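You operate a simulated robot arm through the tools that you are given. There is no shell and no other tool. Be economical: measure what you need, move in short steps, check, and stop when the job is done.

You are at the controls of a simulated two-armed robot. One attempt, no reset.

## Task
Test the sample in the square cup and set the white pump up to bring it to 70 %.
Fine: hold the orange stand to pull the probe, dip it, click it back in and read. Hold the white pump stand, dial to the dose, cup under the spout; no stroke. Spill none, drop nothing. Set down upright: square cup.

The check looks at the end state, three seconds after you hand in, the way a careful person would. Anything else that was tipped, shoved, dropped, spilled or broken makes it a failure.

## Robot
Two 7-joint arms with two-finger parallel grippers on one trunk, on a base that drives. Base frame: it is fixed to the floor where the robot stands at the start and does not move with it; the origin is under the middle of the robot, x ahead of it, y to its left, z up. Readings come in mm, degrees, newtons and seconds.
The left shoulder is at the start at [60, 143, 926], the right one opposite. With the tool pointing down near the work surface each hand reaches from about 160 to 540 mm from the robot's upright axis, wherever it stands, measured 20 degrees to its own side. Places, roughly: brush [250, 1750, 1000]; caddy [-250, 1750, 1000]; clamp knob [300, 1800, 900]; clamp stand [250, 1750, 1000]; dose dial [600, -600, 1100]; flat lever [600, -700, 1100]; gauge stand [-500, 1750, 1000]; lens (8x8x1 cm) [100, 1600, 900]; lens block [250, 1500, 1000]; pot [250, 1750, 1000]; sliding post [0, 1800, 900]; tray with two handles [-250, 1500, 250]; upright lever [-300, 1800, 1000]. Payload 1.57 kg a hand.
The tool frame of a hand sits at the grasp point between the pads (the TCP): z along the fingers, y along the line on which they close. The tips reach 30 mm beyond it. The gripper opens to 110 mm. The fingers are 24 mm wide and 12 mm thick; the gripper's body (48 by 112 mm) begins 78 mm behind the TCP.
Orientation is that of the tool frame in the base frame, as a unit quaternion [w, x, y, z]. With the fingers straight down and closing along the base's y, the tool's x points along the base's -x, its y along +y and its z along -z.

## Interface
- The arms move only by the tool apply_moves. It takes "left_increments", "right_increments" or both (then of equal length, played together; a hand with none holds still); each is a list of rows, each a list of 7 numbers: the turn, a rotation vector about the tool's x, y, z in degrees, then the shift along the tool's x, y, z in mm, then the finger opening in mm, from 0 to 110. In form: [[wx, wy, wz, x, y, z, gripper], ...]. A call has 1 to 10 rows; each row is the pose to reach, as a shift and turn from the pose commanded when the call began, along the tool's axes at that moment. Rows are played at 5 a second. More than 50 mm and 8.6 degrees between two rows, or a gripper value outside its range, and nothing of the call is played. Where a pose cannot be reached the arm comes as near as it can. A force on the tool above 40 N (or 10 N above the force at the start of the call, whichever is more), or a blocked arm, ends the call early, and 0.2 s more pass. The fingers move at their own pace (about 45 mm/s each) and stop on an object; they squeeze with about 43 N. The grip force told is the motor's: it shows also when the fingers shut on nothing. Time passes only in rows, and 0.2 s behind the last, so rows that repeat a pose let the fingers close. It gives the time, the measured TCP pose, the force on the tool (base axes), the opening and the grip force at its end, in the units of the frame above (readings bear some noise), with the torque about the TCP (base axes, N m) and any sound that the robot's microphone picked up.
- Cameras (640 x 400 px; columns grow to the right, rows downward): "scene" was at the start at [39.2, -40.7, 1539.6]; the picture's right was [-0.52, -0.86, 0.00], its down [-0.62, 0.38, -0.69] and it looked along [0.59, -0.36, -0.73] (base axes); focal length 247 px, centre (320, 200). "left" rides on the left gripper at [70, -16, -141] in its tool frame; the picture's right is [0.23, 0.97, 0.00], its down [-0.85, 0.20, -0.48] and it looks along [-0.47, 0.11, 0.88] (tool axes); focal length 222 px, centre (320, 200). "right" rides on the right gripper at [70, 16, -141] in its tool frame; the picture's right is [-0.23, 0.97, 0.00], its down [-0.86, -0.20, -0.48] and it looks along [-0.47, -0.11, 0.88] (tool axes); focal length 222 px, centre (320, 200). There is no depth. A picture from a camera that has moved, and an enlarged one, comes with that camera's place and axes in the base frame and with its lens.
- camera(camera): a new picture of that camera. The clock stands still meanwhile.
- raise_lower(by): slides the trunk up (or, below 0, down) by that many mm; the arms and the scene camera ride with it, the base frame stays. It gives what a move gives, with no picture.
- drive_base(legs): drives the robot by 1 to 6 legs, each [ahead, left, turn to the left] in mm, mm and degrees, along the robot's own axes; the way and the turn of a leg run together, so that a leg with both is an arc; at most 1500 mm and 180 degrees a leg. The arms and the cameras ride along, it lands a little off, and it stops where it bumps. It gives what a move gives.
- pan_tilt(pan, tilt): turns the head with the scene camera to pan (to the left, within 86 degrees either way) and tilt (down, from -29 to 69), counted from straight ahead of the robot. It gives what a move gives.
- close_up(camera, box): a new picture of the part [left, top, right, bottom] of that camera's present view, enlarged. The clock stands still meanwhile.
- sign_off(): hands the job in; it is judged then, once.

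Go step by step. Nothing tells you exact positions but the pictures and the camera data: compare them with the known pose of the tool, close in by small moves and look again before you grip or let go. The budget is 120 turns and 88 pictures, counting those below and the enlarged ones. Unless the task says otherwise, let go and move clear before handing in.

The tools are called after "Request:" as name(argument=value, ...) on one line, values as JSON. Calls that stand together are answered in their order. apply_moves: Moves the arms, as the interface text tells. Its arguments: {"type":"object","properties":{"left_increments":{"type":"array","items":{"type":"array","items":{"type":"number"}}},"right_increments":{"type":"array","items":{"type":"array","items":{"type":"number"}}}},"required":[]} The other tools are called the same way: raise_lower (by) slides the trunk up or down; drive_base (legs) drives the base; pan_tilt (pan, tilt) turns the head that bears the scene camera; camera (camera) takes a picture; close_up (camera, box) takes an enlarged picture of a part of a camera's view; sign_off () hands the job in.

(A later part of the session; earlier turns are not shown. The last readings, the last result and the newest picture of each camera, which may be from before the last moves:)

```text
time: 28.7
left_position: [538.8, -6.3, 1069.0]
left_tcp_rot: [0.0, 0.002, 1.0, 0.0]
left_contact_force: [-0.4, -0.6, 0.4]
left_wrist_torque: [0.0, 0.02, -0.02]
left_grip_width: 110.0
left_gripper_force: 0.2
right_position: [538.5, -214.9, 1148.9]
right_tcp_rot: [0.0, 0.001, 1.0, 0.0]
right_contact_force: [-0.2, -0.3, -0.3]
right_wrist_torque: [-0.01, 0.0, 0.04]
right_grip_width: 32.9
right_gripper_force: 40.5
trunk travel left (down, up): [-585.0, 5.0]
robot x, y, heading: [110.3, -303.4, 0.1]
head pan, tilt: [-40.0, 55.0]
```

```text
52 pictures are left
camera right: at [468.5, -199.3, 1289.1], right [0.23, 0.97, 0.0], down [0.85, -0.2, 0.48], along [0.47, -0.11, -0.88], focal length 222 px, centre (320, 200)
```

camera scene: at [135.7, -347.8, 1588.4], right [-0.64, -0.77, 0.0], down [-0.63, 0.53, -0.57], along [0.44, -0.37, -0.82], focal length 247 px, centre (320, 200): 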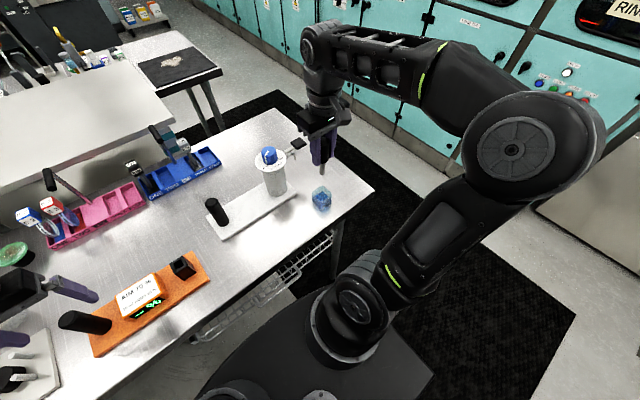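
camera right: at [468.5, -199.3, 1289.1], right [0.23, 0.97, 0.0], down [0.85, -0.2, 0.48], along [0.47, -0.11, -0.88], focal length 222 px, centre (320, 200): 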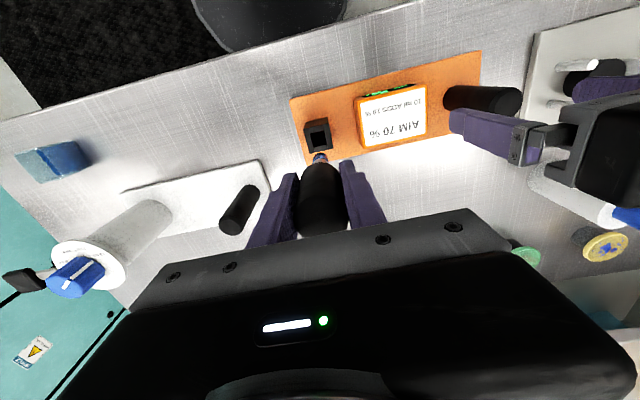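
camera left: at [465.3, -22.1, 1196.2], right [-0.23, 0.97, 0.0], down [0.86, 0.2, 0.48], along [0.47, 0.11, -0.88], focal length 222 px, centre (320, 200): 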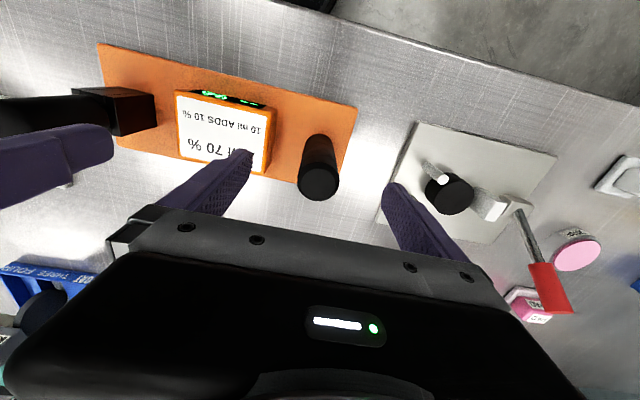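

The tip carries a blue sample film and the probe is above its socket. Left hand lowers and grips the post again, and the right hand comes down to just above the socket.

Request:
apply_moves(left_increments=[[0, 0, 0, 0, -1, 30, 110], [0, 0, 0, 0, -1, 60, 110], [0, 0, 0, 0, -1, 60, 50], [0, 0, 0, 0, -1, 60, 20], [0, 0, 0, 0, -1, 60, 20], [0, 0, 0, 0, -1, 60, 20], [0, 0, 0, 0, -1, 60, 20], [0, 0, 0, 0, -1, 60, 20]], right_increments=[[0, 0, 0, 0, 0, 20, 20], [0, 0, 0, 0, 0, 40, 20], [0, 0, 0, 0, 0, 60, 20], [0, 0, 0, 0, 0, 75, 20], [0, 0, 0, 0, 0, 75, 20], [0, 0, 0, 0, 0, 75, 20], [0, 0, 0, 0, 0, 75, 20], [0, 0, 0, 0, 0, 75, 20]])

Request:
close_up(camera="right", box=[260, 90, 400, 200])

```text
time: 30.5
left_position: [539.6, -8.0, 1008.4]
left_tcp_rot: [0.001, 0.001, 1.0, 0.0]
left_contact_force: [-0.7, -0.2, 0.1]
left_wrist_torque: [0.37, 0.02, 0.0]
left_grip_width: 35.4
left_gripper_force: 28.3
right_position: [537.6, -216.3, 1074.9]
right_tcp_rot: [0.001, 0.001, 1.0, 0.0]
right_contact_force: [-0.1, -0.6, -1.0]
right_wrist_torque: [0.0, 0.01, 0.0]
right_grip_width: 33.0
right_gripper_force: 40.6
trunk travel left (down, up): [-585.0, 5.0]
robot x, y, heading: [111.8, -300.4, -0.2]
head pan, tilt: [-40.0, 55.0]
```

```text
3.64 times, centred on (330, 145) of right
camera zoom: at [468.0, -200.6, 1214.9], right [0.23, 0.97, 0.0], down [0.85, -0.2, 0.48], along [0.47, -0.11, -0.88], focal length 808 px, centre (284, 400)
```

zoom: 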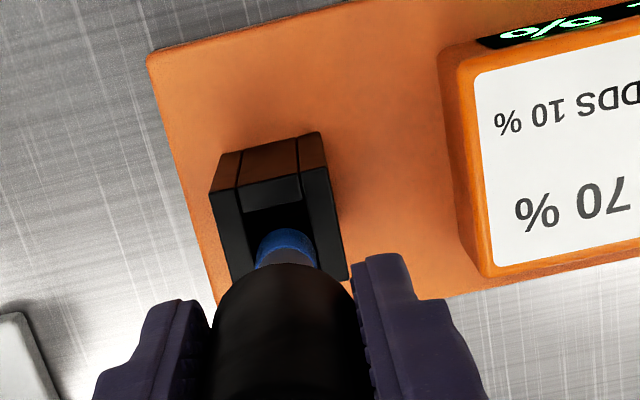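

The tip lines up with the socket. I press it down slowly until it clicks.

Request:
apply_moves(right_increments=[[0, 0, 0, 0, 0, 12, 20], [0, 0, 0, 0, 0, 24, 20], [0, 0, 0, 0, 0, 36, 20], [0, 0, 0, 0, 0, 46, 20], [0, 0, 0, 0, 0, 54, 20], [0, 0, 0, 0, 0, 60, 20], [0, 0, 0, 0, 0, 64, 20], [0, 0, 0, 0, 0, 65, 20]])

Request:
pan_tilt(pan=5, tilt=55)

Request:
close_up(camera="scene", box=[200, 130, 360, 250])

```text
time: 32.4
left_position: [538.1, -6.7, 1009.2]
left_tcp_rot: [0.002, -0.002, 1.0, 0.002]
left_contact_force: [0.4, 3.5, 4.0]
left_wrist_torque: [-1.29, 0.54, -0.31]
left_grip_width: 35.3
left_gripper_force: 42.2
right_position: [539.1, -217.8, 1013.6]
right_tcp_rot: [0.003, 0.001, 1.0, 0.001]
right_contact_force: [-3.2, -3.2, 10.4]
right_wrist_torque: [-0.63, 0.21, 0.07]
right_grip_width: 32.7
right_gripper_force: 41.2
trunk travel left (down, up): [-585.0, 5.0]
robot x, y, heading: [109.0, -300.6, -0.1]
head pan, tilt: [-40.0, 55.0]
heard: snap
stopped in row 8 (right hand): the force on the tool passed its limit at 41 N (the readings are from after the stop); the commanded pose is now the measured one
```

```text
time: 33.5
left_position: [537.2, -7.7, 1008.3]
left_tcp_rot: [0.001, 0.001, 1.0, 0.001]
left_contact_force: [1.1, 6.0, 2.0]
left_wrist_torque: [-0.94, 0.14, 0.12]
left_grip_width: 35.2
left_gripper_force: 42.3
right_position: [538.8, -217.8, 1012.3]
right_tcp_rot: [0.003, 0.001, 1.0, 0.0]
right_contact_force: [-3.5, -6.0, 21.0]
right_wrist_torque: [-0.83, 0.11, 0.0]
right_grip_width: 32.7
right_gripper_force: 41.1
trunk travel left (down, up): [-585.0, 5.0]
robot x, y, heading: [112.2, -303.9, -0.1]
head pan, tilt: [5.0, 55.0]
```

```text
3.33 times, centred on (280, 190) of scene
camera zoom: at [150.5, -295.4, 1588.6], right [0.08, -1.0, 0.0], down [-0.82, -0.07, -0.57], along [0.57, 0.05, -0.82], focal length 824 px, centre (453, 233)
```

zoom: 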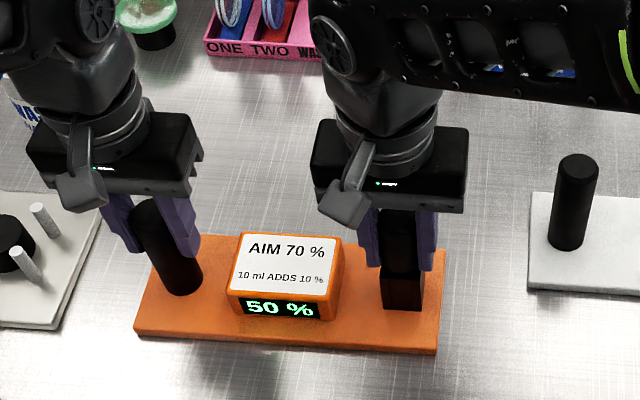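

The meter clicked and reads 50 %, so 20 ml is needed to reach 70 %. I release the probe, lift, then release the stand.

Request:
apply_moves(right_increments=[[0, 0, 0, 0, 0, 0, 60], [0, 0, 0, 0, 0, 0, 110], [0, 0, 0, 0, 0, 0, 110], [0, 0, 0, 0, 0, 0, 110], [0, 0, 0, 0, 0, -20, 110], [0, 0, 0, 0, 0, -60, 110], [0, 0, 0, 0, 0, -100, 110], [0, 0, 0, 0, 0, -120, 110]])

Request:
apply_moves(left_increments=[[0, 0, 0, 0, 0, 0, 60], [0, 0, 0, 0, 0, 0, 110], [0, 0, 0, 0, 0, 0, 110], [0, 0, 0, 0, 0, 0, 110], [0, 0, 0, 0, 0, -20, 110], [0, 0, 0, 0, 0, -60, 110], [0, 0, 0, 0, 0, -100, 110], [0, 0, 0, 0, 0, -125, 110]])

Request:
camera(camera="scene")

```text
time: 35.4
left_position: [538.4, -9.9, 1007.8]
left_tcp_rot: [0.002, 0.0, 1.0, 0.001]
left_contact_force: [-1.2, -1.3, 10.7]
left_wrist_torque: [-1.09, -0.17, 0.01]
left_grip_width: 35.2
left_gripper_force: 42.2
right_position: [537.0, -217.8, 1134.9]
right_tcp_rot: [0.002, 0.0, 1.0, 0.002]
right_contact_force: [0.5, 0.4, 0.3]
right_wrist_torque: [0.02, 0.01, 0.0]
right_grip_width: 110.1
right_gripper_force: 0.1
trunk travel left (down, up): [-585.0, 5.0]
robot x, y, heading: [111.6, -300.4, -0.2]
head pan, tilt: [5.0, 55.0]
```

```text
time: 37.1
left_position: [538.3, -8.8, 1133.9]
left_tcp_rot: [-0.001, 0.0, 1.0, 0.0]
left_contact_force: [0.4, 0.7, -0.4]
left_wrist_torque: [0.01, 0.0, -0.01]
left_grip_width: 110.1
left_gripper_force: 0.0
right_position: [538.6, -216.9, 1132.9]
right_tcp_rot: [0.001, 0.001, 1.0, 0.001]
right_contact_force: [0.3, 0.2, 0.2]
right_wrist_torque: [0.0, 0.03, 0.0]
right_grip_width: 109.8
right_gripper_force: 0.0
trunk travel left (down, up): [-585.0, 5.0]
robot x, y, heading: [107.9, -301.0, -0.2]
head pan, tilt: [5.0, 55.0]
```

```text
49 pictures are left
camera scene: at [152.3, -295.2, 1588.4], right [0.09, -1.0, 0.0], down [-0.82, -0.07, -0.57], along [0.57, 0.05, -0.82], focal length 247 px, centre (320, 200)
```

scene: 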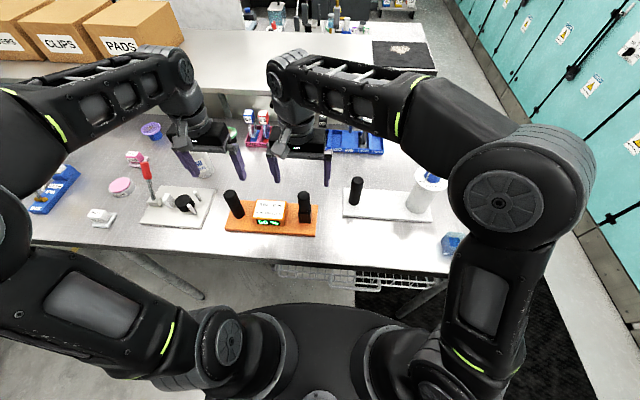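

The sample reads 50 % → dial to 20 ml. I drive right ~150 mm and slightly ahead so the left hand can reach the pump post and the right the dial.

Request:
drive_base(legs=[[0, -150, 0], [25, 0, 0]])

Request:
pan_tilt(pan=-10, tilt=50)

Request:
camera(camera="scene")

Request:
camera(camera="right")

```text
time: 38.9
left_position: [565.3, -158.4, 1133.2]
left_tcp_rot: [-0.001, 0.0, 1.0, 0.001]
left_contact_force: [1.0, -0.2, 0.0]
left_wrist_torque: [-0.01, 0.03, -0.01]
left_grip_width: 109.7
left_gripper_force: 0.0
right_position: [564.4, -367.2, 1132.6]
right_tcp_rot: [0.0, 0.001, 1.0, 0.001]
right_contact_force: [0.0, 0.6, -0.9]
right_wrist_torque: [0.03, 0.07, 0.02]
right_grip_width: 110.1
right_gripper_force: 0.0
trunk travel left (down, up): [-585.0, 5.0]
robot x, y, heading: [134.1, -451.5, -0.4]
head pan, tilt: [5.0, 55.0]
```

```text
time: 39.7
left_position: [562.8, -157.3, 1133.5]
left_tcp_rot: [0.0, 0.0, 1.0, 0.0]
left_contact_force: [0.2, 1.2, -0.6]
left_wrist_torque: [0.03, 0.01, 0.03]
left_grip_width: 110.0
left_gripper_force: 0.0
right_position: [563.8, -367.7, 1132.6]
right_tcp_rot: [0.002, 0.001, 1.0, 0.002]
right_contact_force: [0.6, 0.2, -0.6]
right_wrist_torque: [0.0, -0.01, 0.01]
right_grip_width: 110.0
right_gripper_force: 0.0
trunk travel left (down, up): [-585.0, 5.0]
robot x, y, heading: [138.5, -453.3, -0.0]
head pan, tilt: [-10.0, 50.0]
```

```text
48 pictures are left
camera scene: at [180.5, -464.5, 1594.9], right [-0.17, -0.98, 0.0], down [-0.75, 0.13, -0.64], along [0.63, -0.11, -0.77], focal length 247 px, centre (320, 200)
```

scene: 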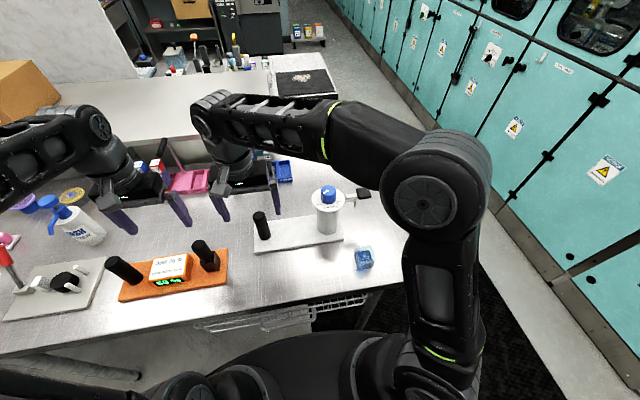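

```text
47 pictures are left
camera right: at [492.4, -350.9, 1272.7], right [0.23, 0.97, 0.0], down [0.85, -0.2, 0.48], along [0.47, -0.11, -0.88], focal length 222 px, centre (320, 200)
```

right: 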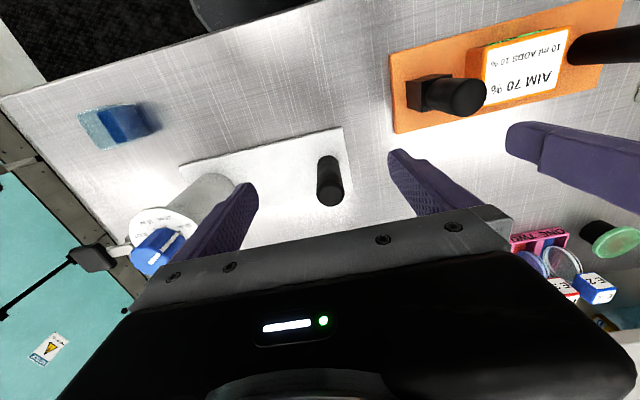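

Now a close look at the dial, to know the pointer's present angle and the marks.

Request:
close_up(camera="scene", box=[290, 170, 380, 240])

```text
5.71 times, centred on (335, 205) of scene
camera zoom: at [180.5, -464.5, 1594.9], right [-0.17, -0.98, 0.0], down [-0.75, 0.13, -0.64], along [0.63, -0.11, -0.77], focal length 1412 px, centre (234, 171)
```

zoom: 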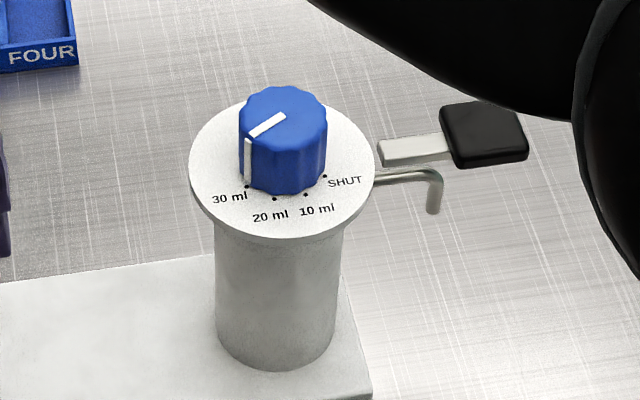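

The pointer stands at 30 ml; the 20 ml mark is about 43° counterclockwise seen from above. I bring the right hand high over the dial (narrow opening, away from the lever) and the left over the pump post.

Request:
apply_moves(left_increments=[[0, 0, 0, 0, 0, 0, 110], [0, 0, 0, 0, 0, 0, 110], [0, 0, 0, 0, 0, 0, 110], [0, 0, 0, 0, -46, 0, 110], [0, 0, 0, -10, -92, 0, 110], [0, 0, 0, -25, -138, 0, 110], [0, 0, 0, -40, -180, 0, 110], [0, 0, 0, -56, -208, 0, 110], [0, 0, 0, -56, -208, 0, 110]], right_increments=[[0, 0, 0, 0, 0, -15, 64], [0, 0, 0, 0, -45, -18, 64], [0, 0, 0, 0, -90, -18, 64], [0, 0, 0, 0, -135, -18, 64], [0, 0, 0, 0, -180, -18, 64], [0, 0, 0, -10, -194, -18, 64], [0, 0, 0, -30, -194, -18, 64], [0, 0, 0, -49, -194, -18, 64], [0, 0, 0, -49, -194, -18, 64]])

Request:
camera(camera="left")

Request:
camera(camera="right")

```text
time: 41.7
left_position: [620.1, -366.2, 1133.5]
left_tcp_rot: [0.001, -0.001, 1.0, 0.002]
left_contact_force: [0.6, -0.1, 0.9]
left_wrist_torque: [0.0, -0.01, 0.0]
left_grip_width: 110.0
left_gripper_force: 0.0
right_position: [610.6, -562.7, 1151.9]
right_tcp_rot: [0.001, 0.0, 1.0, 0.001]
right_contact_force: [-0.1, 0.1, -0.3]
right_wrist_torque: [-0.01, -0.01, 0.03]
right_grip_width: 64.2
right_gripper_force: 0.0
trunk travel left (down, up): [-585.0, 5.0]
robot x, y, heading: [134.0, -456.5, -0.2]
head pan, tilt: [-10.0, 50.0]
```

```text
45 pictures are left
camera left: at [549.3, -382.1, 1274.4], right [-0.23, 0.97, 0.0], down [0.85, 0.2, 0.48], along [0.47, 0.11, -0.88], focal length 222 px, centre (320, 200)
```

left: 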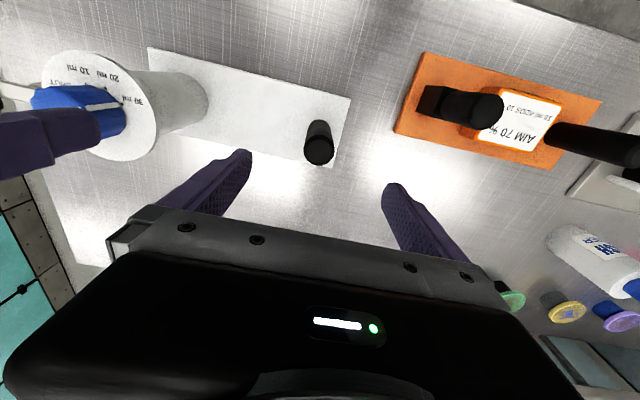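

```text
44 pictures are left
camera right: at [540.5, -545.4, 1290.7], right [0.23, 0.97, 0.0], down [0.85, -0.2, 0.48], along [0.47, -0.11, -0.88], focal length 222 px, centre (320, 200)
```

right: 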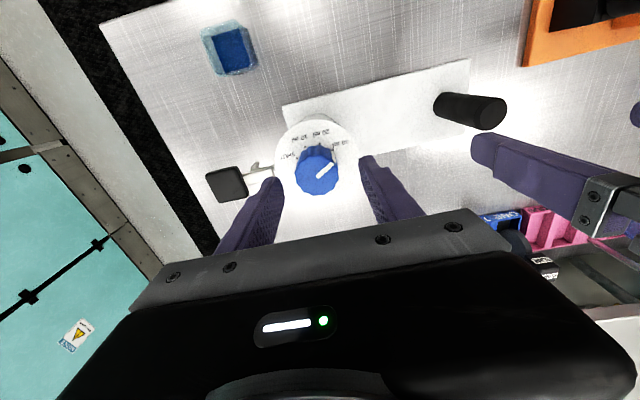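

Post under the left hand is centred; knob centre ≈(614,-565). The left hand lowers and grips the post while the right turns +22° (to leave room for the turn) and centres.

Request:
apply_moves(left_increments=[[0, 0, 0, 0, 1, 40, 110], [0, 0, 0, 0, 1, 80, 110], [0, 0, 0, 0, 1, 110, 110], [0, 0, 0, 0, 1, 125, 110], [0, 0, 0, 0, 1, 125, 60], [0, 0, 0, 0, 1, 125, 20], [0, 0, 0, 0, 1, 125, 20], [0, 0, 0, 0, 1, 125, 20], [0, 0, 0, 0, 1, 125, 20], [0, 0, 0, 0, 1, 125, 20]], right_increments=[[0, 0, 7.5, -1, -1, 0, 64], [0, 0, 15, -3, -2, 0, 64], [0, 0, 22, -3, -2, 0, 64], [0, 0, 22, -3, -2, 0, 64], [0, 0, 22, -3, -2, 0, 64], [0, 0, 22, -3, -2, 0, 64], [0, 0, 22, -3, -2, 0, 64], [0, 0, 22, -3, -2, 0, 64], [0, 0, 22, -3, -2, 0, 64], [0, 0, 22, -3, -2, 0, 64]])

Request:
camera(camera="right")

```text
time: 43.9
left_position: [619.1, -365.0, 1008.2]
left_tcp_rot: [0.0, 0.0, 1.0, 0.001]
left_contact_force: [1.5, -0.5, 0.4]
left_wrist_torque: [-0.51, 0.1, -0.04]
left_grip_width: 35.8
left_gripper_force: 27.8
right_position: [615.4, -564.0, 1150.6]
right_tcp_rot: [0.001, 0.191, 0.982, 0.001]
right_contact_force: [0.5, 0.4, 0.0]
right_wrist_torque: [-0.03, 0.02, 0.0]
right_grip_width: 63.9
right_gripper_force: 0.0
trunk travel left (down, up): [-585.0, 5.0]
robot x, y, heading: [133.6, -447.9, -0.1]
head pan, tilt: [-10.0, 50.0]
```

```text
43 pictures are left
camera right: at [555.3, -522.4, 1290.3], right [0.58, 0.82, 0.0], down [0.72, -0.51, 0.48], along [0.39, -0.27, -0.88], focal length 222 px, centre (320, 200)
```

right: 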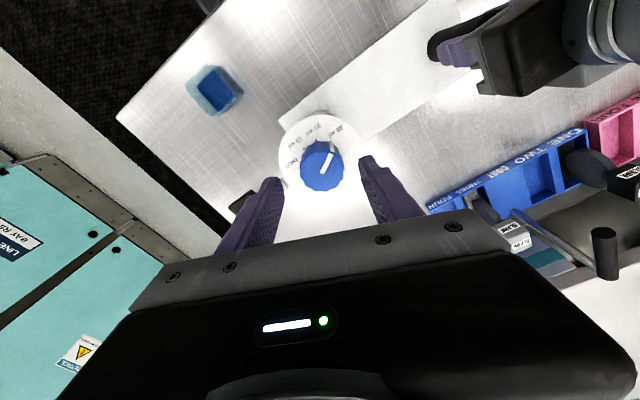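

The left hand holds the pump post and the right is centred on the knob. I descend and close on the knob.

Request:
apply_moves(right_increments=[[0, 0, 0, 1, 0, 15, 64], [0, 0, 0, 1, 0, 30, 64], [0, 0, 0, 1, 0, 42, 64], [0, 0, 0, 1, 0, 42, 64], [0, 0, 0, 1, 0, 42, 50], [0, 0, 0, 1, 0, 42, 35], [0, 0, 0, 1, 0, 42, 30], [0, 0, 0, 1, 0, 42, 30]])

Request:
close_up(camera="scene", box=[280, 150, 380, 240])

Request:
close_up(camera="right", box=[240, 90, 400, 220])

```text
time: 45.7
left_position: [618.7, -364.9, 1008.3]
left_tcp_rot: [0.001, -0.001, 1.0, 0.001]
left_contact_force: [-0.4, -1.7, 3.7]
left_wrist_torque: [-1.02, -0.01, -0.02]
left_grip_width: 35.4
left_gripper_force: 41.9
right_position: [613.2, -562.2, 1108.4]
right_tcp_rot: [0.001, 0.191, 0.982, 0.002]
right_contact_force: [0.6, 1.8, 1.0]
right_wrist_torque: [-0.07, -0.04, -0.03]
right_grip_width: 40.2
right_gripper_force: 34.5
trunk travel left (down, up): [-585.0, 5.0]
robot x, y, heading: [134.1, -451.6, -0.1]
head pan, tilt: [-10.0, 50.0]
```

```text
4.44 times, centred on (330, 195) of scene
camera zoom: at [180.8, -464.6, 1594.9], right [-0.18, -0.98, 0.0], down [-0.75, 0.13, -0.64], along [0.63, -0.11, -0.77], focal length 1098 px, centre (276, 222)
```

zoom: 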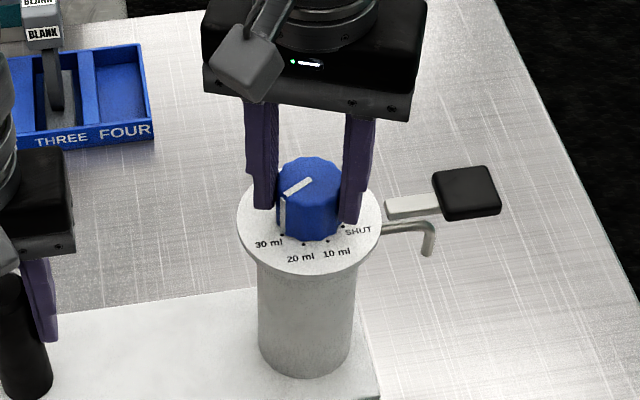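

```text
3.08 times, centred on (320, 155) of right
camera zoom: at [554.4, -521.4, 1248.4], right [0.58, 0.82, 0.0], down [0.72, -0.51, 0.48], along [0.39, -0.27, -0.88], focal length 684 px, centre (320, 338)
```

zoom: 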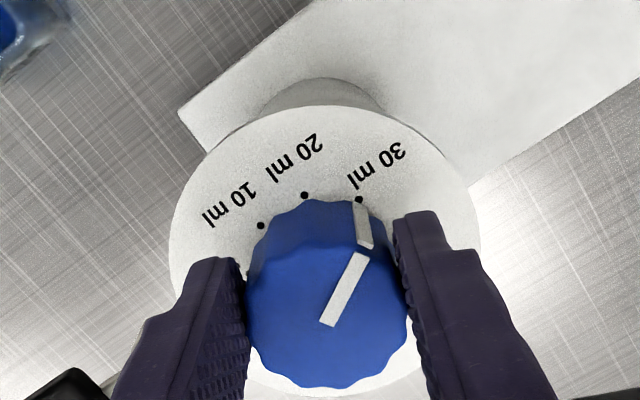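

Pointer is confirmed at 30 ml. I turn counterclockwise (from above) by 40° and look.

Request:
apply_moves(right_increments=[[0, 0, -6, 0, 0, 0, 30], [0, 0, -12, 0, 0, 0, 30], [0, 0, -18, 0, 0, 0, 30], [0, 0, -24, 0, 0, 0, 30], [0, 0, -30, 0, 0, 0, 30], [0, 0, -36, 0, 0, 0, 30], [0, 0, -40, 0, 0, 0, 30], [0, 0, -40, 0, 0, 0, 30]])

Request:
close_up(camera="right", box=[240, 90, 400, 220])

```text
time: 47.5
left_position: [619.4, -363.6, 1007.1]
left_tcp_rot: [-0.001, -0.002, 1.0, 0.003]
left_contact_force: [1.3, 29.9, 3.2]
left_wrist_torque: [-1.24, -0.79, 0.4]
left_grip_width: 35.5
left_gripper_force: 42.5
right_position: [613.9, -566.5, 1108.4]
right_tcp_rot: [0.002, -0.155, 0.988, -0.001]
right_contact_force: [0.4, -31.6, 5.3]
right_wrist_torque: [-0.27, 0.02, -0.89]
right_grip_width: 40.4
right_gripper_force: 42.6
trunk travel left (down, up): [-585.0, 5.0]
robot x, y, heading: [137.9, -452.3, -0.5]
head pan, tilt: [-10.0, 50.0]
```

```text
3.08 times, centred on (320, 155) of right
camera zoom: at [542.0, -572.0, 1248.4], right [-0.08, 1.0, 0.0], down [0.87, 0.07, 0.48], along [0.48, 0.04, -0.88], focal length 684 px, centre (320, 338)
```

zoom: 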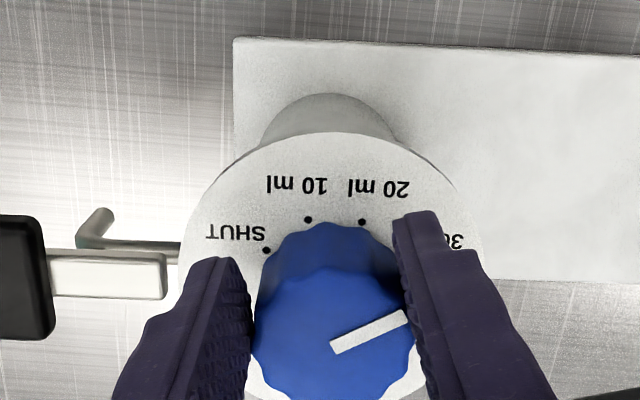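

The hand turned but the fingers slipped: the knob still points at 30 ml, because my grip was ~5 mm off its axis. I open, turn back, and re-measure the centring.

Request:
apply_moves(right_increments=[[0, 0, 0, 0, 0, 0, 64], [0, 0, 0, -4.3, -1.4, 0, 64], [0, 0, 8, -4.3, -1.4, 0, 64], [0, 0, 16, -4.3, -1.4, 0, 64], [0, 0, 24, -4.3, -1.4, 0, 64], [0, 0, 32, -4.3, -1.4, 0, 64], [0, 0, 40, -4.3, -1.4, 0, 64], [0, 0, 40, -4.3, -1.4, 0, 64]])

Request:
close_up(camera="right", box=[240, 90, 400, 220])

Request:
close_up(camera="scene", box=[290, 160, 370, 230])

```text
time: 49.3
left_position: [620.3, -365.2, 1008.3]
left_tcp_rot: [0.0, 0.0, 1.0, 0.001]
left_contact_force: [-1.7, -2.0, 1.2]
left_wrist_torque: [-1.02, 0.13, -0.17]
left_grip_width: 35.3
left_gripper_force: 42.2
right_position: [619.1, -563.8, 1106.5]
right_tcp_rot: [0.001, 0.192, 0.981, 0.002]
right_contact_force: [0.6, 0.1, -1.2]
right_wrist_torque: [-0.01, 0.01, 0.01]
right_grip_width: 63.9
right_gripper_force: 0.1
trunk travel left (down, up): [-585.0, 5.0]
robot x, y, heading: [134.5, -455.9, -0.1]
head pan, tilt: [-10.0, 50.0]
```

```text
3.08 times, centred on (320, 155) of right
camera zoom: at [559.3, -521.7, 1248.7], right [0.58, 0.82, 0.0], down [0.71, -0.51, 0.48], along [0.39, -0.28, -0.88], focal length 684 px, centre (320, 338)
```

zoom: 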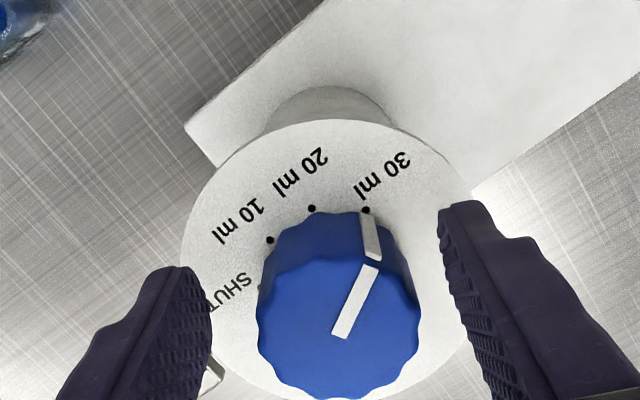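

```text
5.71 times, centred on (330, 195) of scene
camera zoom: at [180.6, -464.9, 1595.0], right [-0.18, -0.98, 0.0], down [-0.75, 0.13, -0.64], along [0.63, -0.11, -0.77], focal length 1412 px, centre (263, 229)
```

zoom: 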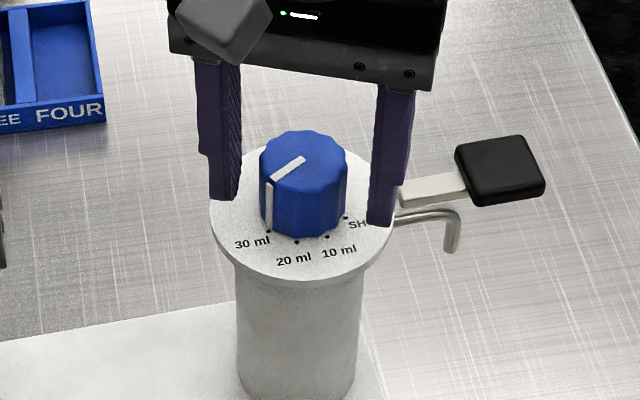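

The stand yawed by ~2° and the knob stayed at 30 ml. I look closer at the knob lobes to pick a grip where the pads sit firmly on two lobes each.

Request:
close_up(camera="right", box=[295, 135, 350, 185])

```text
8.00 times, centred on (322, 160) of right
camera zoom: at [559.3, -521.7, 1248.7], right [0.58, 0.82, 0.0], down [0.71, -0.51, 0.48], along [0.39, -0.28, -0.88], focal length 1777 px, centre (300, 520)
```

zoom: 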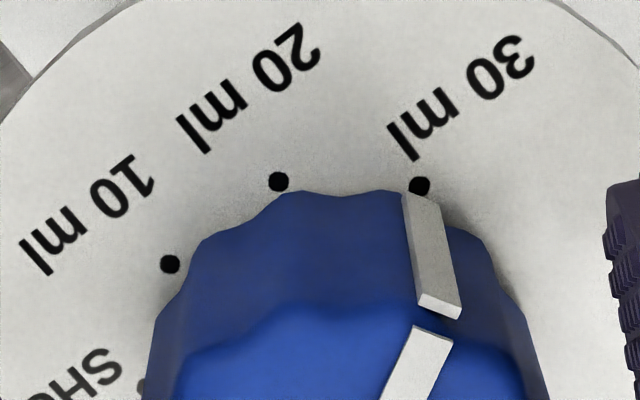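

The pointer stripe stands proud of the knob's side, so a pad bearing against it will drive positively. I re-centre on the knob (now ≈(624,-563)), turn the hand to -18° so the pad sits next to the stripe, lower 2 mm and grip.

Request:
apply_moves(right_increments=[[0, 0, 0, -5.4, 2.7, 0, 64], [0, 0, -8, -5.4, 2.7, 0, 64], [0, 0, -16, -5.4, 2.7, 0, 64], [0, 0, -24, -5.4, 2.7, 0, 64], [0, 0, -32, -5.4, 2.7, 1, 64], [0, 0, -40, -5.4, 2.7, 2, 64], [0, 0, -40, -5.4, 2.7, 2, 50], [0, 0, -40, -5.4, 2.7, 2, 25], [0, 0, -40, -5.4, 2.7, 2, 25], [0, 0, -40, -5.4, 2.7, 2, 25]])

Request:
close_up(camera="right", box=[240, 90, 400, 220])

```text
time: 51.5
left_position: [618.8, -363.1, 1007.6]
left_tcp_rot: [0.0, -0.001, 1.0, 0.003]
left_contact_force: [-2.5, 15.7, 5.9]
left_wrist_torque: [-1.31, 0.09, -0.36]
left_grip_width: 35.5
left_gripper_force: 42.6
right_position: [624.3, -565.2, 1104.5]
right_tcp_rot: [0.002, -0.156, 0.988, 0.0]
right_contact_force: [4.0, -18.6, 1.3]
right_wrist_torque: [-0.17, -0.31, -0.11]
right_grip_width: 40.7
right_gripper_force: 35.8
trunk travel left (down, up): [-585.0, 5.0]
robot x, y, heading: [135.4, -451.6, -0.2]
head pan, tilt: [-10.0, 50.0]
```

```text
3.08 times, centred on (320, 155) of right
camera zoom: at [552.5, -570.2, 1246.2], right [-0.08, 1.0, 0.0], down [0.87, 0.07, 0.48], along [0.48, 0.04, -0.88], focal length 684 px, centre (320, 338)
```

zoom: 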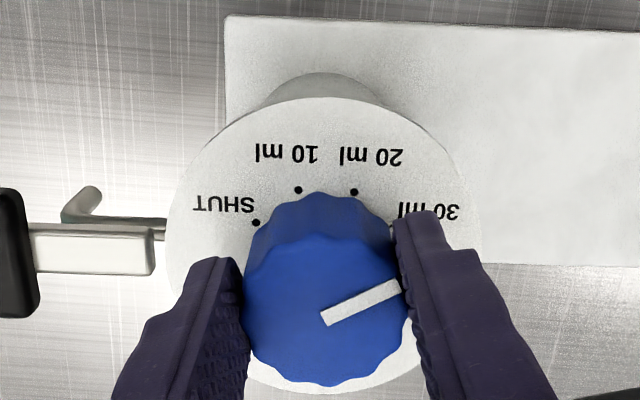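

The grip is well centred with the pad next to the stripe. I ease the stand back to its place and turn -46° in small steps.

Request:
apply_moves(right_increments=[[0, 0, 0, 4, 0, 0, 20], [0, 0, -6, 7, 0, 0, 20], [0, 0, -12, 7, 0, 0, 20], [0, 0, -18, 7, 0, 0, 20], [0, 0, -24, 7, 0, 0, 20], [0, 0, -24, 7, 0, 0, 20]])

Request:
close_up(camera="right", box=[240, 90, 400, 220])

```text
time: 52.9
left_position: [619.3, -364.7, 1007.1]
left_tcp_rot: [0.0, -0.001, 1.0, 0.002]
left_contact_force: [-6.0, 29.7, 6.1]
left_wrist_torque: [-1.16, 0.09, -0.32]
left_grip_width: 35.6
left_gripper_force: 42.5
right_position: [618.2, -567.8, 1106.6]
right_tcp_rot: [0.003, -0.357, 0.934, -0.002]
right_contact_force: [5.5, -31.5, 4.5]
right_wrist_torque: [-0.26, 0.05, -0.8]
right_grip_width: 40.3
right_gripper_force: 42.8
trunk travel left (down, up): [-585.0, 5.0]
robot x, y, heading: [134.2, -451.0, -0.2]
head pan, tilt: [-10.0, 50.0]
```

```text
3.08 times, centred on (320, 155) of right
camera zoom: at [554.3, -601.6, 1246.3], right [-0.48, 0.88, -0.01], down [0.77, 0.42, 0.48], along [0.42, 0.23, -0.88], focal length 684 px, centre (320, 338)
```

zoom: 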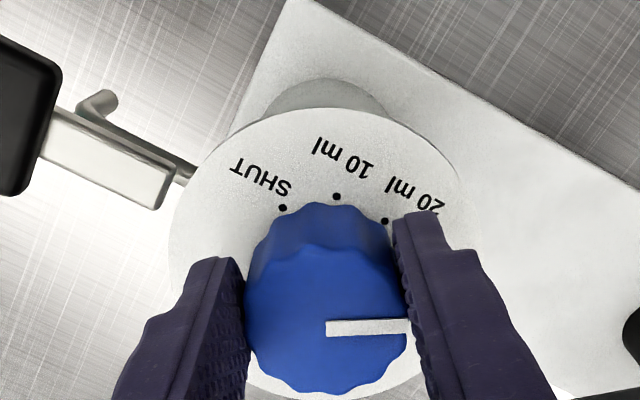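

The knob still seems to slip, partly due to ~30 N of side load in y. I relieve that load and check the pointer from the scene camera.

Request:
apply_moves(right_increments=[[0, 0, 0, 1.3, -1.5, 0, 15], [0, 0, 0, 2.0, -2.2, 0, 15], [0, 0, 0, 2.0, -2.2, 0, 15]])

Request:
close_up(camera="scene", box=[290, 160, 370, 230])

```text
time: 53.7
left_position: [618.7, -364.3, 1007.0]
left_tcp_rot: [0.0, -0.001, 1.0, 0.001]
left_contact_force: [-5.5, 25.0, 5.0]
left_wrist_torque: [-1.06, 0.35, -0.22]
left_grip_width: 35.5
left_gripper_force: 42.0
right_position: [617.1, -568.2, 1107.0]
right_tcp_rot: [0.002, -0.357, 0.934, -0.001]
right_contact_force: [3.6, -22.7, -0.3]
right_wrist_torque: [-0.47, -0.14, -0.62]
right_grip_width: 40.4
right_gripper_force: 43.3
trunk travel left (down, up): [-585.0, 5.0]
robot x, y, heading: [135.1, -452.6, -0.2]
head pan, tilt: [-10.0, 50.0]
```

```text
5.71 times, centred on (330, 195) of scene
camera zoom: at [180.3, -464.5, 1594.9], right [-0.17, -0.98, 0.0], down [-0.75, 0.13, -0.64], along [0.63, -0.11, -0.77], focal length 1412 px, centre (263, 229)
```

zoom: 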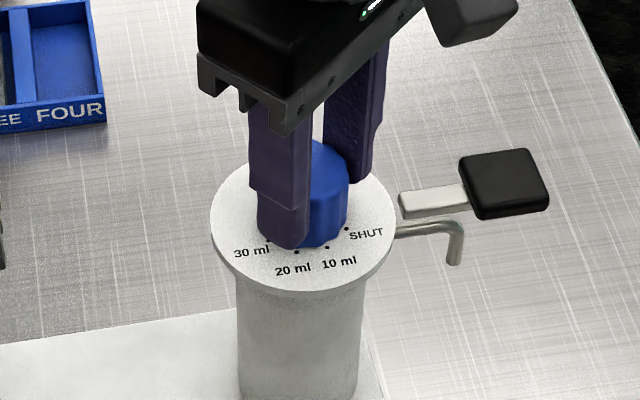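

Side load is still 23 N. I shift further in -y until it vanishes, then try a further turn.

Request:
apply_moves(right_increments=[[0, 0, 0, 2.0, -2.2, 0, 15], [0, 0, 0, 4.0, -4.4, 0, 15], [0, 0, 0, 4.0, -4.4, 0, 15]])

Request:
apply_moves(right_increments=[[0, 0, -5, 0, 0, 0, 15], [0, 0, -10, 0, 0, 0, 15], [0, 0, -15, 0, 0, 0, 15], [0, 0, -20, 0, 0, 0, 15]])

Request:
close_up(camera="right", box=[240, 90, 400, 220])

```text
time: 54.5
left_position: [618.9, -367.1, 1008.2]
left_tcp_rot: [0.001, 0.001, 1.0, -0.001]
left_contact_force: [-0.2, -1.4, -0.5]
left_wrist_torque: [1.09, -0.2, 0.12]
left_grip_width: 35.2
left_gripper_force: 42.2
right_position: [616.9, -571.7, 1105.5]
right_tcp_rot: [0.001, -0.359, 0.933, 0.002]
right_contact_force: [0.5, 2.3, 0.9]
right_wrist_torque: [-0.67, 0.21, -0.33]
right_grip_width: 40.5
right_gripper_force: 42.6
trunk travel left (down, up): [-585.0, 5.0]
robot x, y, heading: [132.1, -449.2, 0.2]
head pan, tilt: [-10.0, 50.0]
```

```text
time: 55.5
left_position: [619.6, -364.2, 1008.8]
left_tcp_rot: [0.0, -0.002, 1.0, 0.003]
left_contact_force: [-4.7, 7.0, 5.2]
left_wrist_torque: [-1.48, -0.19, -0.29]
left_grip_width: 35.5
left_gripper_force: 42.2
right_position: [618.3, -575.8, 1107.1]
right_tcp_rot: [0.002, -0.513, 0.859, -0.001]
right_contact_force: [6.2, -8.5, -0.9]
right_wrist_torque: [-0.2, -0.15, -0.72]
right_grip_width: 40.6
right_gripper_force: 42.8
trunk travel left (down, up): [-585.0, 5.0]
robot x, y, heading: [135.9, -451.8, -0.1]
head pan, tilt: [-10.0, 50.0]
```

```text
3.08 times, centred on (320, 155) of right
camera zoom: at [570.4, -629.1, 1246.4], right [-0.75, 0.66, 0.0], down [0.58, 0.66, 0.48], along [0.32, 0.36, -0.88], focal length 684 px, centre (320, 338)
```

zoom: 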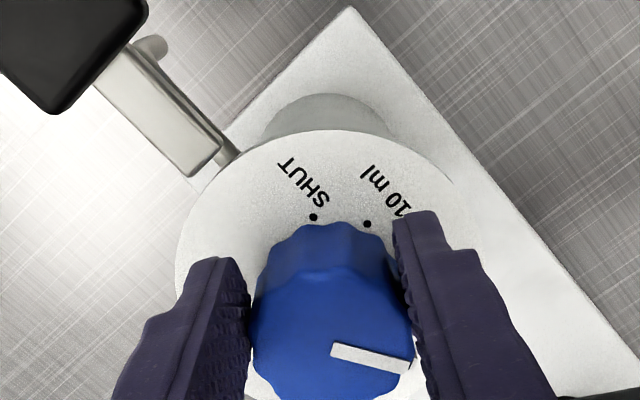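

The knob has in fact turned about halfway (≈22°), but my shift left the pads 8–12 mm off its axis. I open, re-centre, turn the hand back, and regrip.

Request:
apply_moves(right_increments=[[0, 0, 0, 0, 0, 0, 64], [0, 0, 0, 0, 0, 0, 64], [0, 0, 8, -4, 0.3, 0, 64], [0, 0, 16, -7.9, 0.6, 0, 64], [0, 0, 24, -7.9, 0.6, 0, 64], [0, 0, 32, -7.9, 0.6, 0, 64], [0, 0, 40, -7.9, 0.6, 0, 64], [0, 0, 40, -7.9, 0.6, 0, 64]])

Request:
close_up(camera="right", box=[240, 90, 400, 220])

```text
time: 57.3
left_position: [619.4, -364.9, 1008.3]
left_tcp_rot: [0.0, 0.0, 1.0, 0.0]
left_contact_force: [0.1, 2.2, 3.8]
left_wrist_torque: [-1.13, 0.29, 0.08]
left_grip_width: 35.5
left_gripper_force: 42.2
right_position: [621.2, -567.0, 1106.3]
right_tcp_rot: [0.002, -0.189, 0.982, 0.0]
right_contact_force: [0.7, -0.1, 0.7]
right_wrist_torque: [-0.02, -0.02, 0.0]
right_grip_width: 64.0
right_gripper_force: 0.0
trunk travel left (down, up): [-585.0, 5.0]
robot x, y, heading: [133.8, -452.4, -0.1]
head pan, tilt: [-10.0, 50.0]
```

```text
3.08 times, centred on (320, 155) of right
camera zoom: at [549.1, -576.7, 1246.5], right [-0.15, 0.99, 0.0], down [0.87, 0.13, 0.48], along [0.48, 0.07, -0.88], focal length 684 px, centre (320, 338)
```

zoom: 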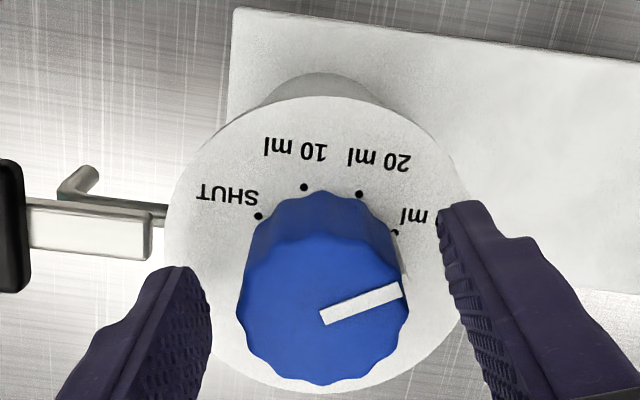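

Well centred now. I close here, check the forces, and turn.

Request:
apply_moves(right_increments=[[0, 0, 0, 1, 0, 1, 45], [0, 0, 0, 1, 0, 1, 20], [0, 0, 0, 1, 0, 1, 0], [0, 0, 0, 1, 0, 1, 0], [0, 0, 0, 1, 0, 1, 0], [0, 0, 0, 1, 0, 1, 0]])

Request:
apply_moves(right_increments=[[0, 0, -2, 0, 0, 0, 0], [0, 0, -4, 0, 0, 0, 0], [0, 0, -6, 0, 0, 0, 0], [0, 0, -8, 0, 0, 0, 0], [0, 0, -10, 0, 0, 0, 0], [0, 0, -12, 0, 0, 0, 0]])

Request:
close_up(camera="right", box=[240, 90, 400, 220])

```text
time: 58.7
left_position: [619.2, -365.4, 1006.9]
left_tcp_rot: [0.0, 0.001, 1.0, 0.001]
left_contact_force: [-0.8, 3.0, 3.6]
left_wrist_torque: [-1.08, 0.08, -0.09]
left_grip_width: 35.1
left_gripper_force: 41.9
right_position: [619.6, -567.2, 1105.6]
right_tcp_rot: [0.001, -0.191, 0.982, 0.0]
right_contact_force: [1.9, -2.5, 0.5]
right_wrist_torque: [-0.15, 0.0, -0.1]
right_grip_width: 40.6
right_gripper_force: 43.1
trunk travel left (down, up): [-585.0, 5.0]
robot x, y, heading: [137.8, -453.5, -0.3]
head pan, tilt: [-10.0, 50.0]
```

```text
time: 60.1
left_position: [619.1, -364.1, 1007.2]
left_tcp_rot: [0.0, 0.0, 1.0, 0.002]
left_contact_force: [-3.0, 13.9, -0.3]
left_wrist_torque: [-1.33, -0.37, 0.1]
left_grip_width: 35.5
left_gripper_force: 42.2
right_position: [619.0, -568.6, 1105.9]
right_tcp_rot: [0.002, -0.292, 0.956, -0.002]
right_contact_force: [3.4, -15.7, 4.4]
right_wrist_torque: [0.15, -0.04, -0.87]
right_grip_width: 40.8
right_gripper_force: 42.8
trunk travel left (down, up): [-585.0, 5.0]
robot x, y, heading: [134.0, -449.7, -0.1]
head pan, tilt: [-10.0, 50.0]
```

```text
3.08 times, centred on (320, 155) of right
camera zoom: at [552.2, -593.2, 1245.4], right [-0.35, 0.94, 0.0], down [0.82, 0.31, 0.48], along [0.45, 0.17, -0.88], focal length 684 px, centre (320, 338)
```

zoom: 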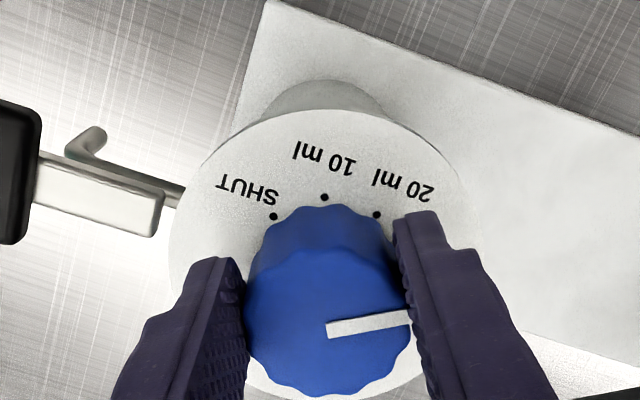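

The hand reaches ~0.87 N·m and the knob resists at what feels like a detent. I keep turning slowly through a larger angle from this centred grip and check.

Request:
apply_moves(right_increments=[[0, 0, -4, 0, 0, 0, 0], [0, 0, -8, 0, 0, 0, 0], [0, 0, -12, 0, 0, 0, 0], [0, 0, -16, 0, 0, 0, 0], [0, 0, -20, 0, 0, 0, 0], [0, 0, -24, 0, 0, 0, 0], [0, 0, -28, 0, 0, 0, 0], [0, 0, -32, 0, 0, 0, 0], [0, 0, -36, 0, 0, 0, 0]])

Request:
close_up(camera="right", box=[240, 90, 400, 220])

```text
time: 62.1
left_position: [619.7, -366.3, 1009.1]
left_tcp_rot: [-0.001, 0.0, 1.0, 0.0]
left_contact_force: [-6.8, 8.5, 2.6]
left_wrist_torque: [-0.82, -0.24, -0.13]
left_grip_width: 35.7
left_gripper_force: 42.3
right_position: [620.2, -566.9, 1105.3]
right_tcp_rot: [0.003, -0.574, 0.819, 0.001]
right_contact_force: [6.5, -8.8, 0.2]
right_wrist_torque: [-0.18, -0.31, -1.19]
right_grip_width: 40.7
right_gripper_force: 43.0
trunk travel left (down, up): [-585.0, 5.0]
robot x, y, heading: [133.6, -453.4, -0.3]
head pan, tilt: [-10.0, 50.0]
```

```text
3.08 times, centred on (320, 155) of right
camera zoom: at [580.1, -625.9, 1245.5], right [-0.84, 0.55, 0.0], down [0.48, 0.73, 0.48], along [0.27, 0.4, -0.88], focal length 684 px, centre (320, 338)
```

zoom: 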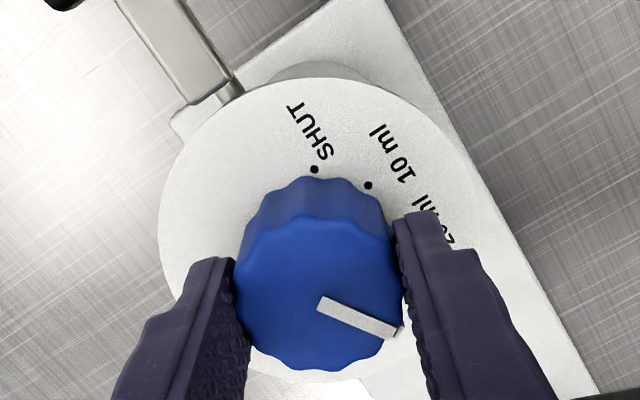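

Ray-checks show the pads slide while the knob itself only creeps ~3°. I test whether it is a stiff damped knob: hold still with the torque applied for 2 s and read the torque.

Request:
apply_moves(right_increments=[[0, 0, 0, 0, 0, 0, 0], [0, 0, 0, 0, 0, 0, 0], [0, 0, 0, 0, 0, 0, 0], [0, 0, 0, 0, 0, 0, 0], [0, 0, 0, 0, 0, 0, 0], [0, 0, 0, 0, 0, 0, 0], [0, 0, 0, 0, 0, 0, 0], [0, 0, 0, 0, 0, 0, 0], [0, 0, 0, 0, 0, 0, 0], [0, 0, 0, 0, 0, 0, 0]])

```text
time: 64.3
left_position: [619.3, -366.8, 1007.7]
left_tcp_rot: [0.001, 0.0, 1.0, 0.0]
left_contact_force: [-2.3, -18.0, 6.0]
left_wrist_torque: [0.61, 0.24, 0.1]
left_grip_width: 35.5
left_gripper_force: 42.3
right_position: [619.2, -566.3, 1105.5]
right_tcp_rot: [0.002, -0.574, 0.819, 0.001]
right_contact_force: [2.2, 17.6, -5.5]
right_wrist_torque: [-0.12, -0.44, -0.44]
right_grip_width: 40.8
right_gripper_force: 43.5
trunk travel left (down, up): [-585.0, 5.0]
robot x, y, heading: [133.8, -456.5, -0.1]
head pan, tilt: [-10.0, 50.0]
```

Request:
close_up(camera="right", box=[240, 90, 400, 220])

Request:
close_up(camera="scene", box=[290, 160, 370, 230])

```text
3.08 times, centred on (320, 155) of right
camera zoom: at [580.0, -625.8, 1245.6], right [-0.84, 0.55, 0.0], down [0.48, 0.73, 0.48], along [0.26, 0.4, -0.88], focal length 684 px, centre (320, 338)
```

zoom: 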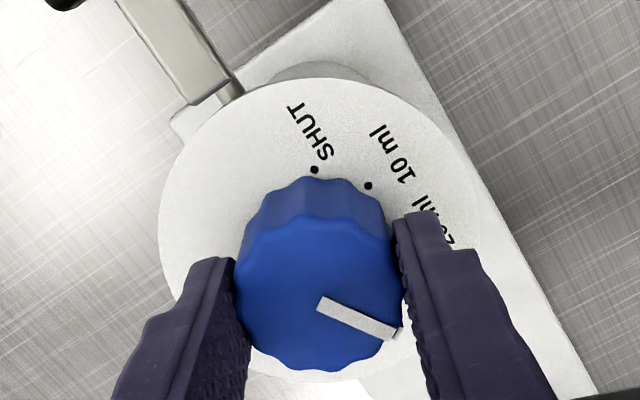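

```text
5.71 times, centred on (330, 195) of scene
camera zoom: at [181.1, -464.8, 1594.9], right [-0.18, -0.98, 0.0], down [-0.75, 0.13, -0.64], along [0.63, -0.11, -0.77], focal length 1412 px, centre (263, 229)
```

zoom: 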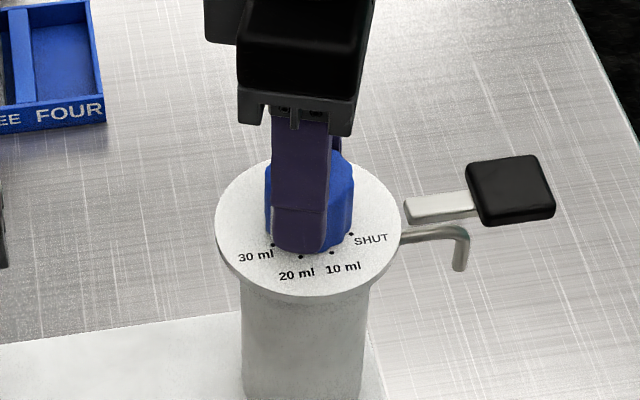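

The knob never really moved. The scene view shows my fingertips ~14 mm above the plate, so I was holding only its top with the finger ends; I open, turn back, lower 11 mm for a fuller pad grip, and regrip.

Request:
apply_moves(right_increments=[[0, 0, 0, 0, 0, 0, 64], [0, 0, 4, 0, 0, 0, 64], [0, 0, 12, 0, 0, 0, 64], [0, 0, 20, 0, 0, 0, 64], [0, 0, 28, 0, 0, 0, 64], [0, 0, 36, 0, 0, 0, 64], [0, 0, 44, 0, 0, 0, 64], [0, 0, 52, 0, 0, 0, 64], [0, 0, 60, 0, 0, 0, 64], [0, 0, 68, 0, 0, 0, 64]])

Request:
apply_moves(right_increments=[[0, 0, 8, 0, 0, 4, 64], [0, 0, 16, 0, 0, 8, 64], [0, 0, 22, 0, 0, 11, 64], [0, 0, 22, 0, 0, 11, 64]])

Request:
close_up(camera="scene", box=[290, 160, 370, 230])

Request:
close_up(camera="right", box=[240, 90, 400, 220])

```text
time: 66.5
left_position: [619.4, -365.0, 1008.1]
left_tcp_rot: [0.0, 0.0, 1.0, 0.001]
left_contact_force: [-0.3, 3.1, 2.9]
left_wrist_torque: [-0.97, 0.34, -0.11]
left_grip_width: 35.4
left_gripper_force: 42.4
right_position: [620.1, -566.8, 1105.9]
right_tcp_rot: [0.002, -0.015, 1.0, 0.0]
right_contact_force: [0.7, -0.3, 0.3]
right_wrist_torque: [0.01, -0.03, -0.01]
right_grip_width: 63.8
right_gripper_force: 0.1
trunk travel left (down, up): [-585.0, 5.0]
robot x, y, heading: [134.4, -456.2, 0.1]
head pan, tilt: [-10.0, 50.0]
```

```text
time: 67.5
left_position: [619.8, -365.4, 1008.2]
left_tcp_rot: [0.0, -0.001, 1.0, 0.001]
left_contact_force: [0.2, 0.5, 3.1]
left_wrist_torque: [-0.97, 0.24, -0.05]
left_grip_width: 35.3
left_gripper_force: 42.8
right_position: [619.6, -567.6, 1094.2]
right_tcp_rot: [0.0, 0.175, 0.985, 0.002]
right_contact_force: [0.6, 0.0, -0.4]
right_wrist_torque: [0.0, 0.01, -0.01]
right_grip_width: 64.0
right_gripper_force: 0.1
trunk travel left (down, up): [-585.0, 5.0]
robot x, y, heading: [130.7, -450.8, -0.2]
head pan, tilt: [-10.0, 50.0]
```

```text
5.71 times, centred on (330, 195) of scene
camera zoom: at [180.6, -464.5, 1594.9], right [-0.18, -0.98, 0.0], down [-0.75, 0.13, -0.64], along [0.63, -0.11, -0.77], focal length 1412 px, centre (263, 229)
```

zoom: 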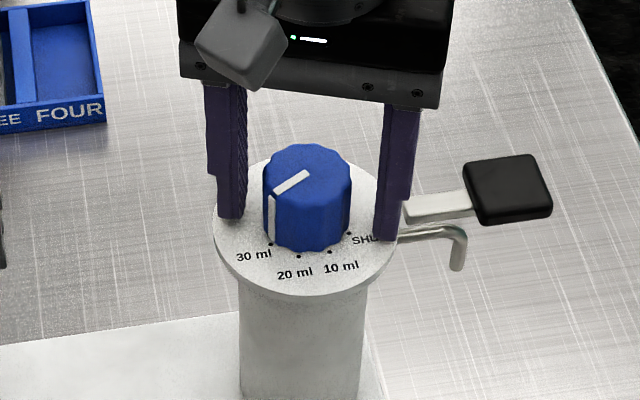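

```text
3.08 times, centred on (320, 155) of right
camera zoom: at [559.3, -527.3, 1234.3], right [0.55, 0.84, 0.0], down [0.73, -0.48, 0.48], along [0.4, -0.26, -0.88], focal length 684 px, centre (320, 338)
```

zoom: 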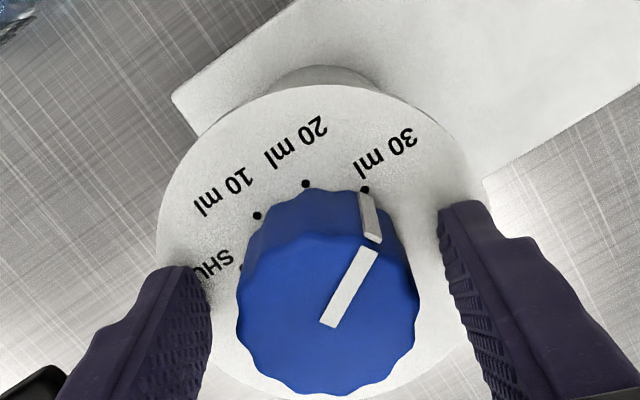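

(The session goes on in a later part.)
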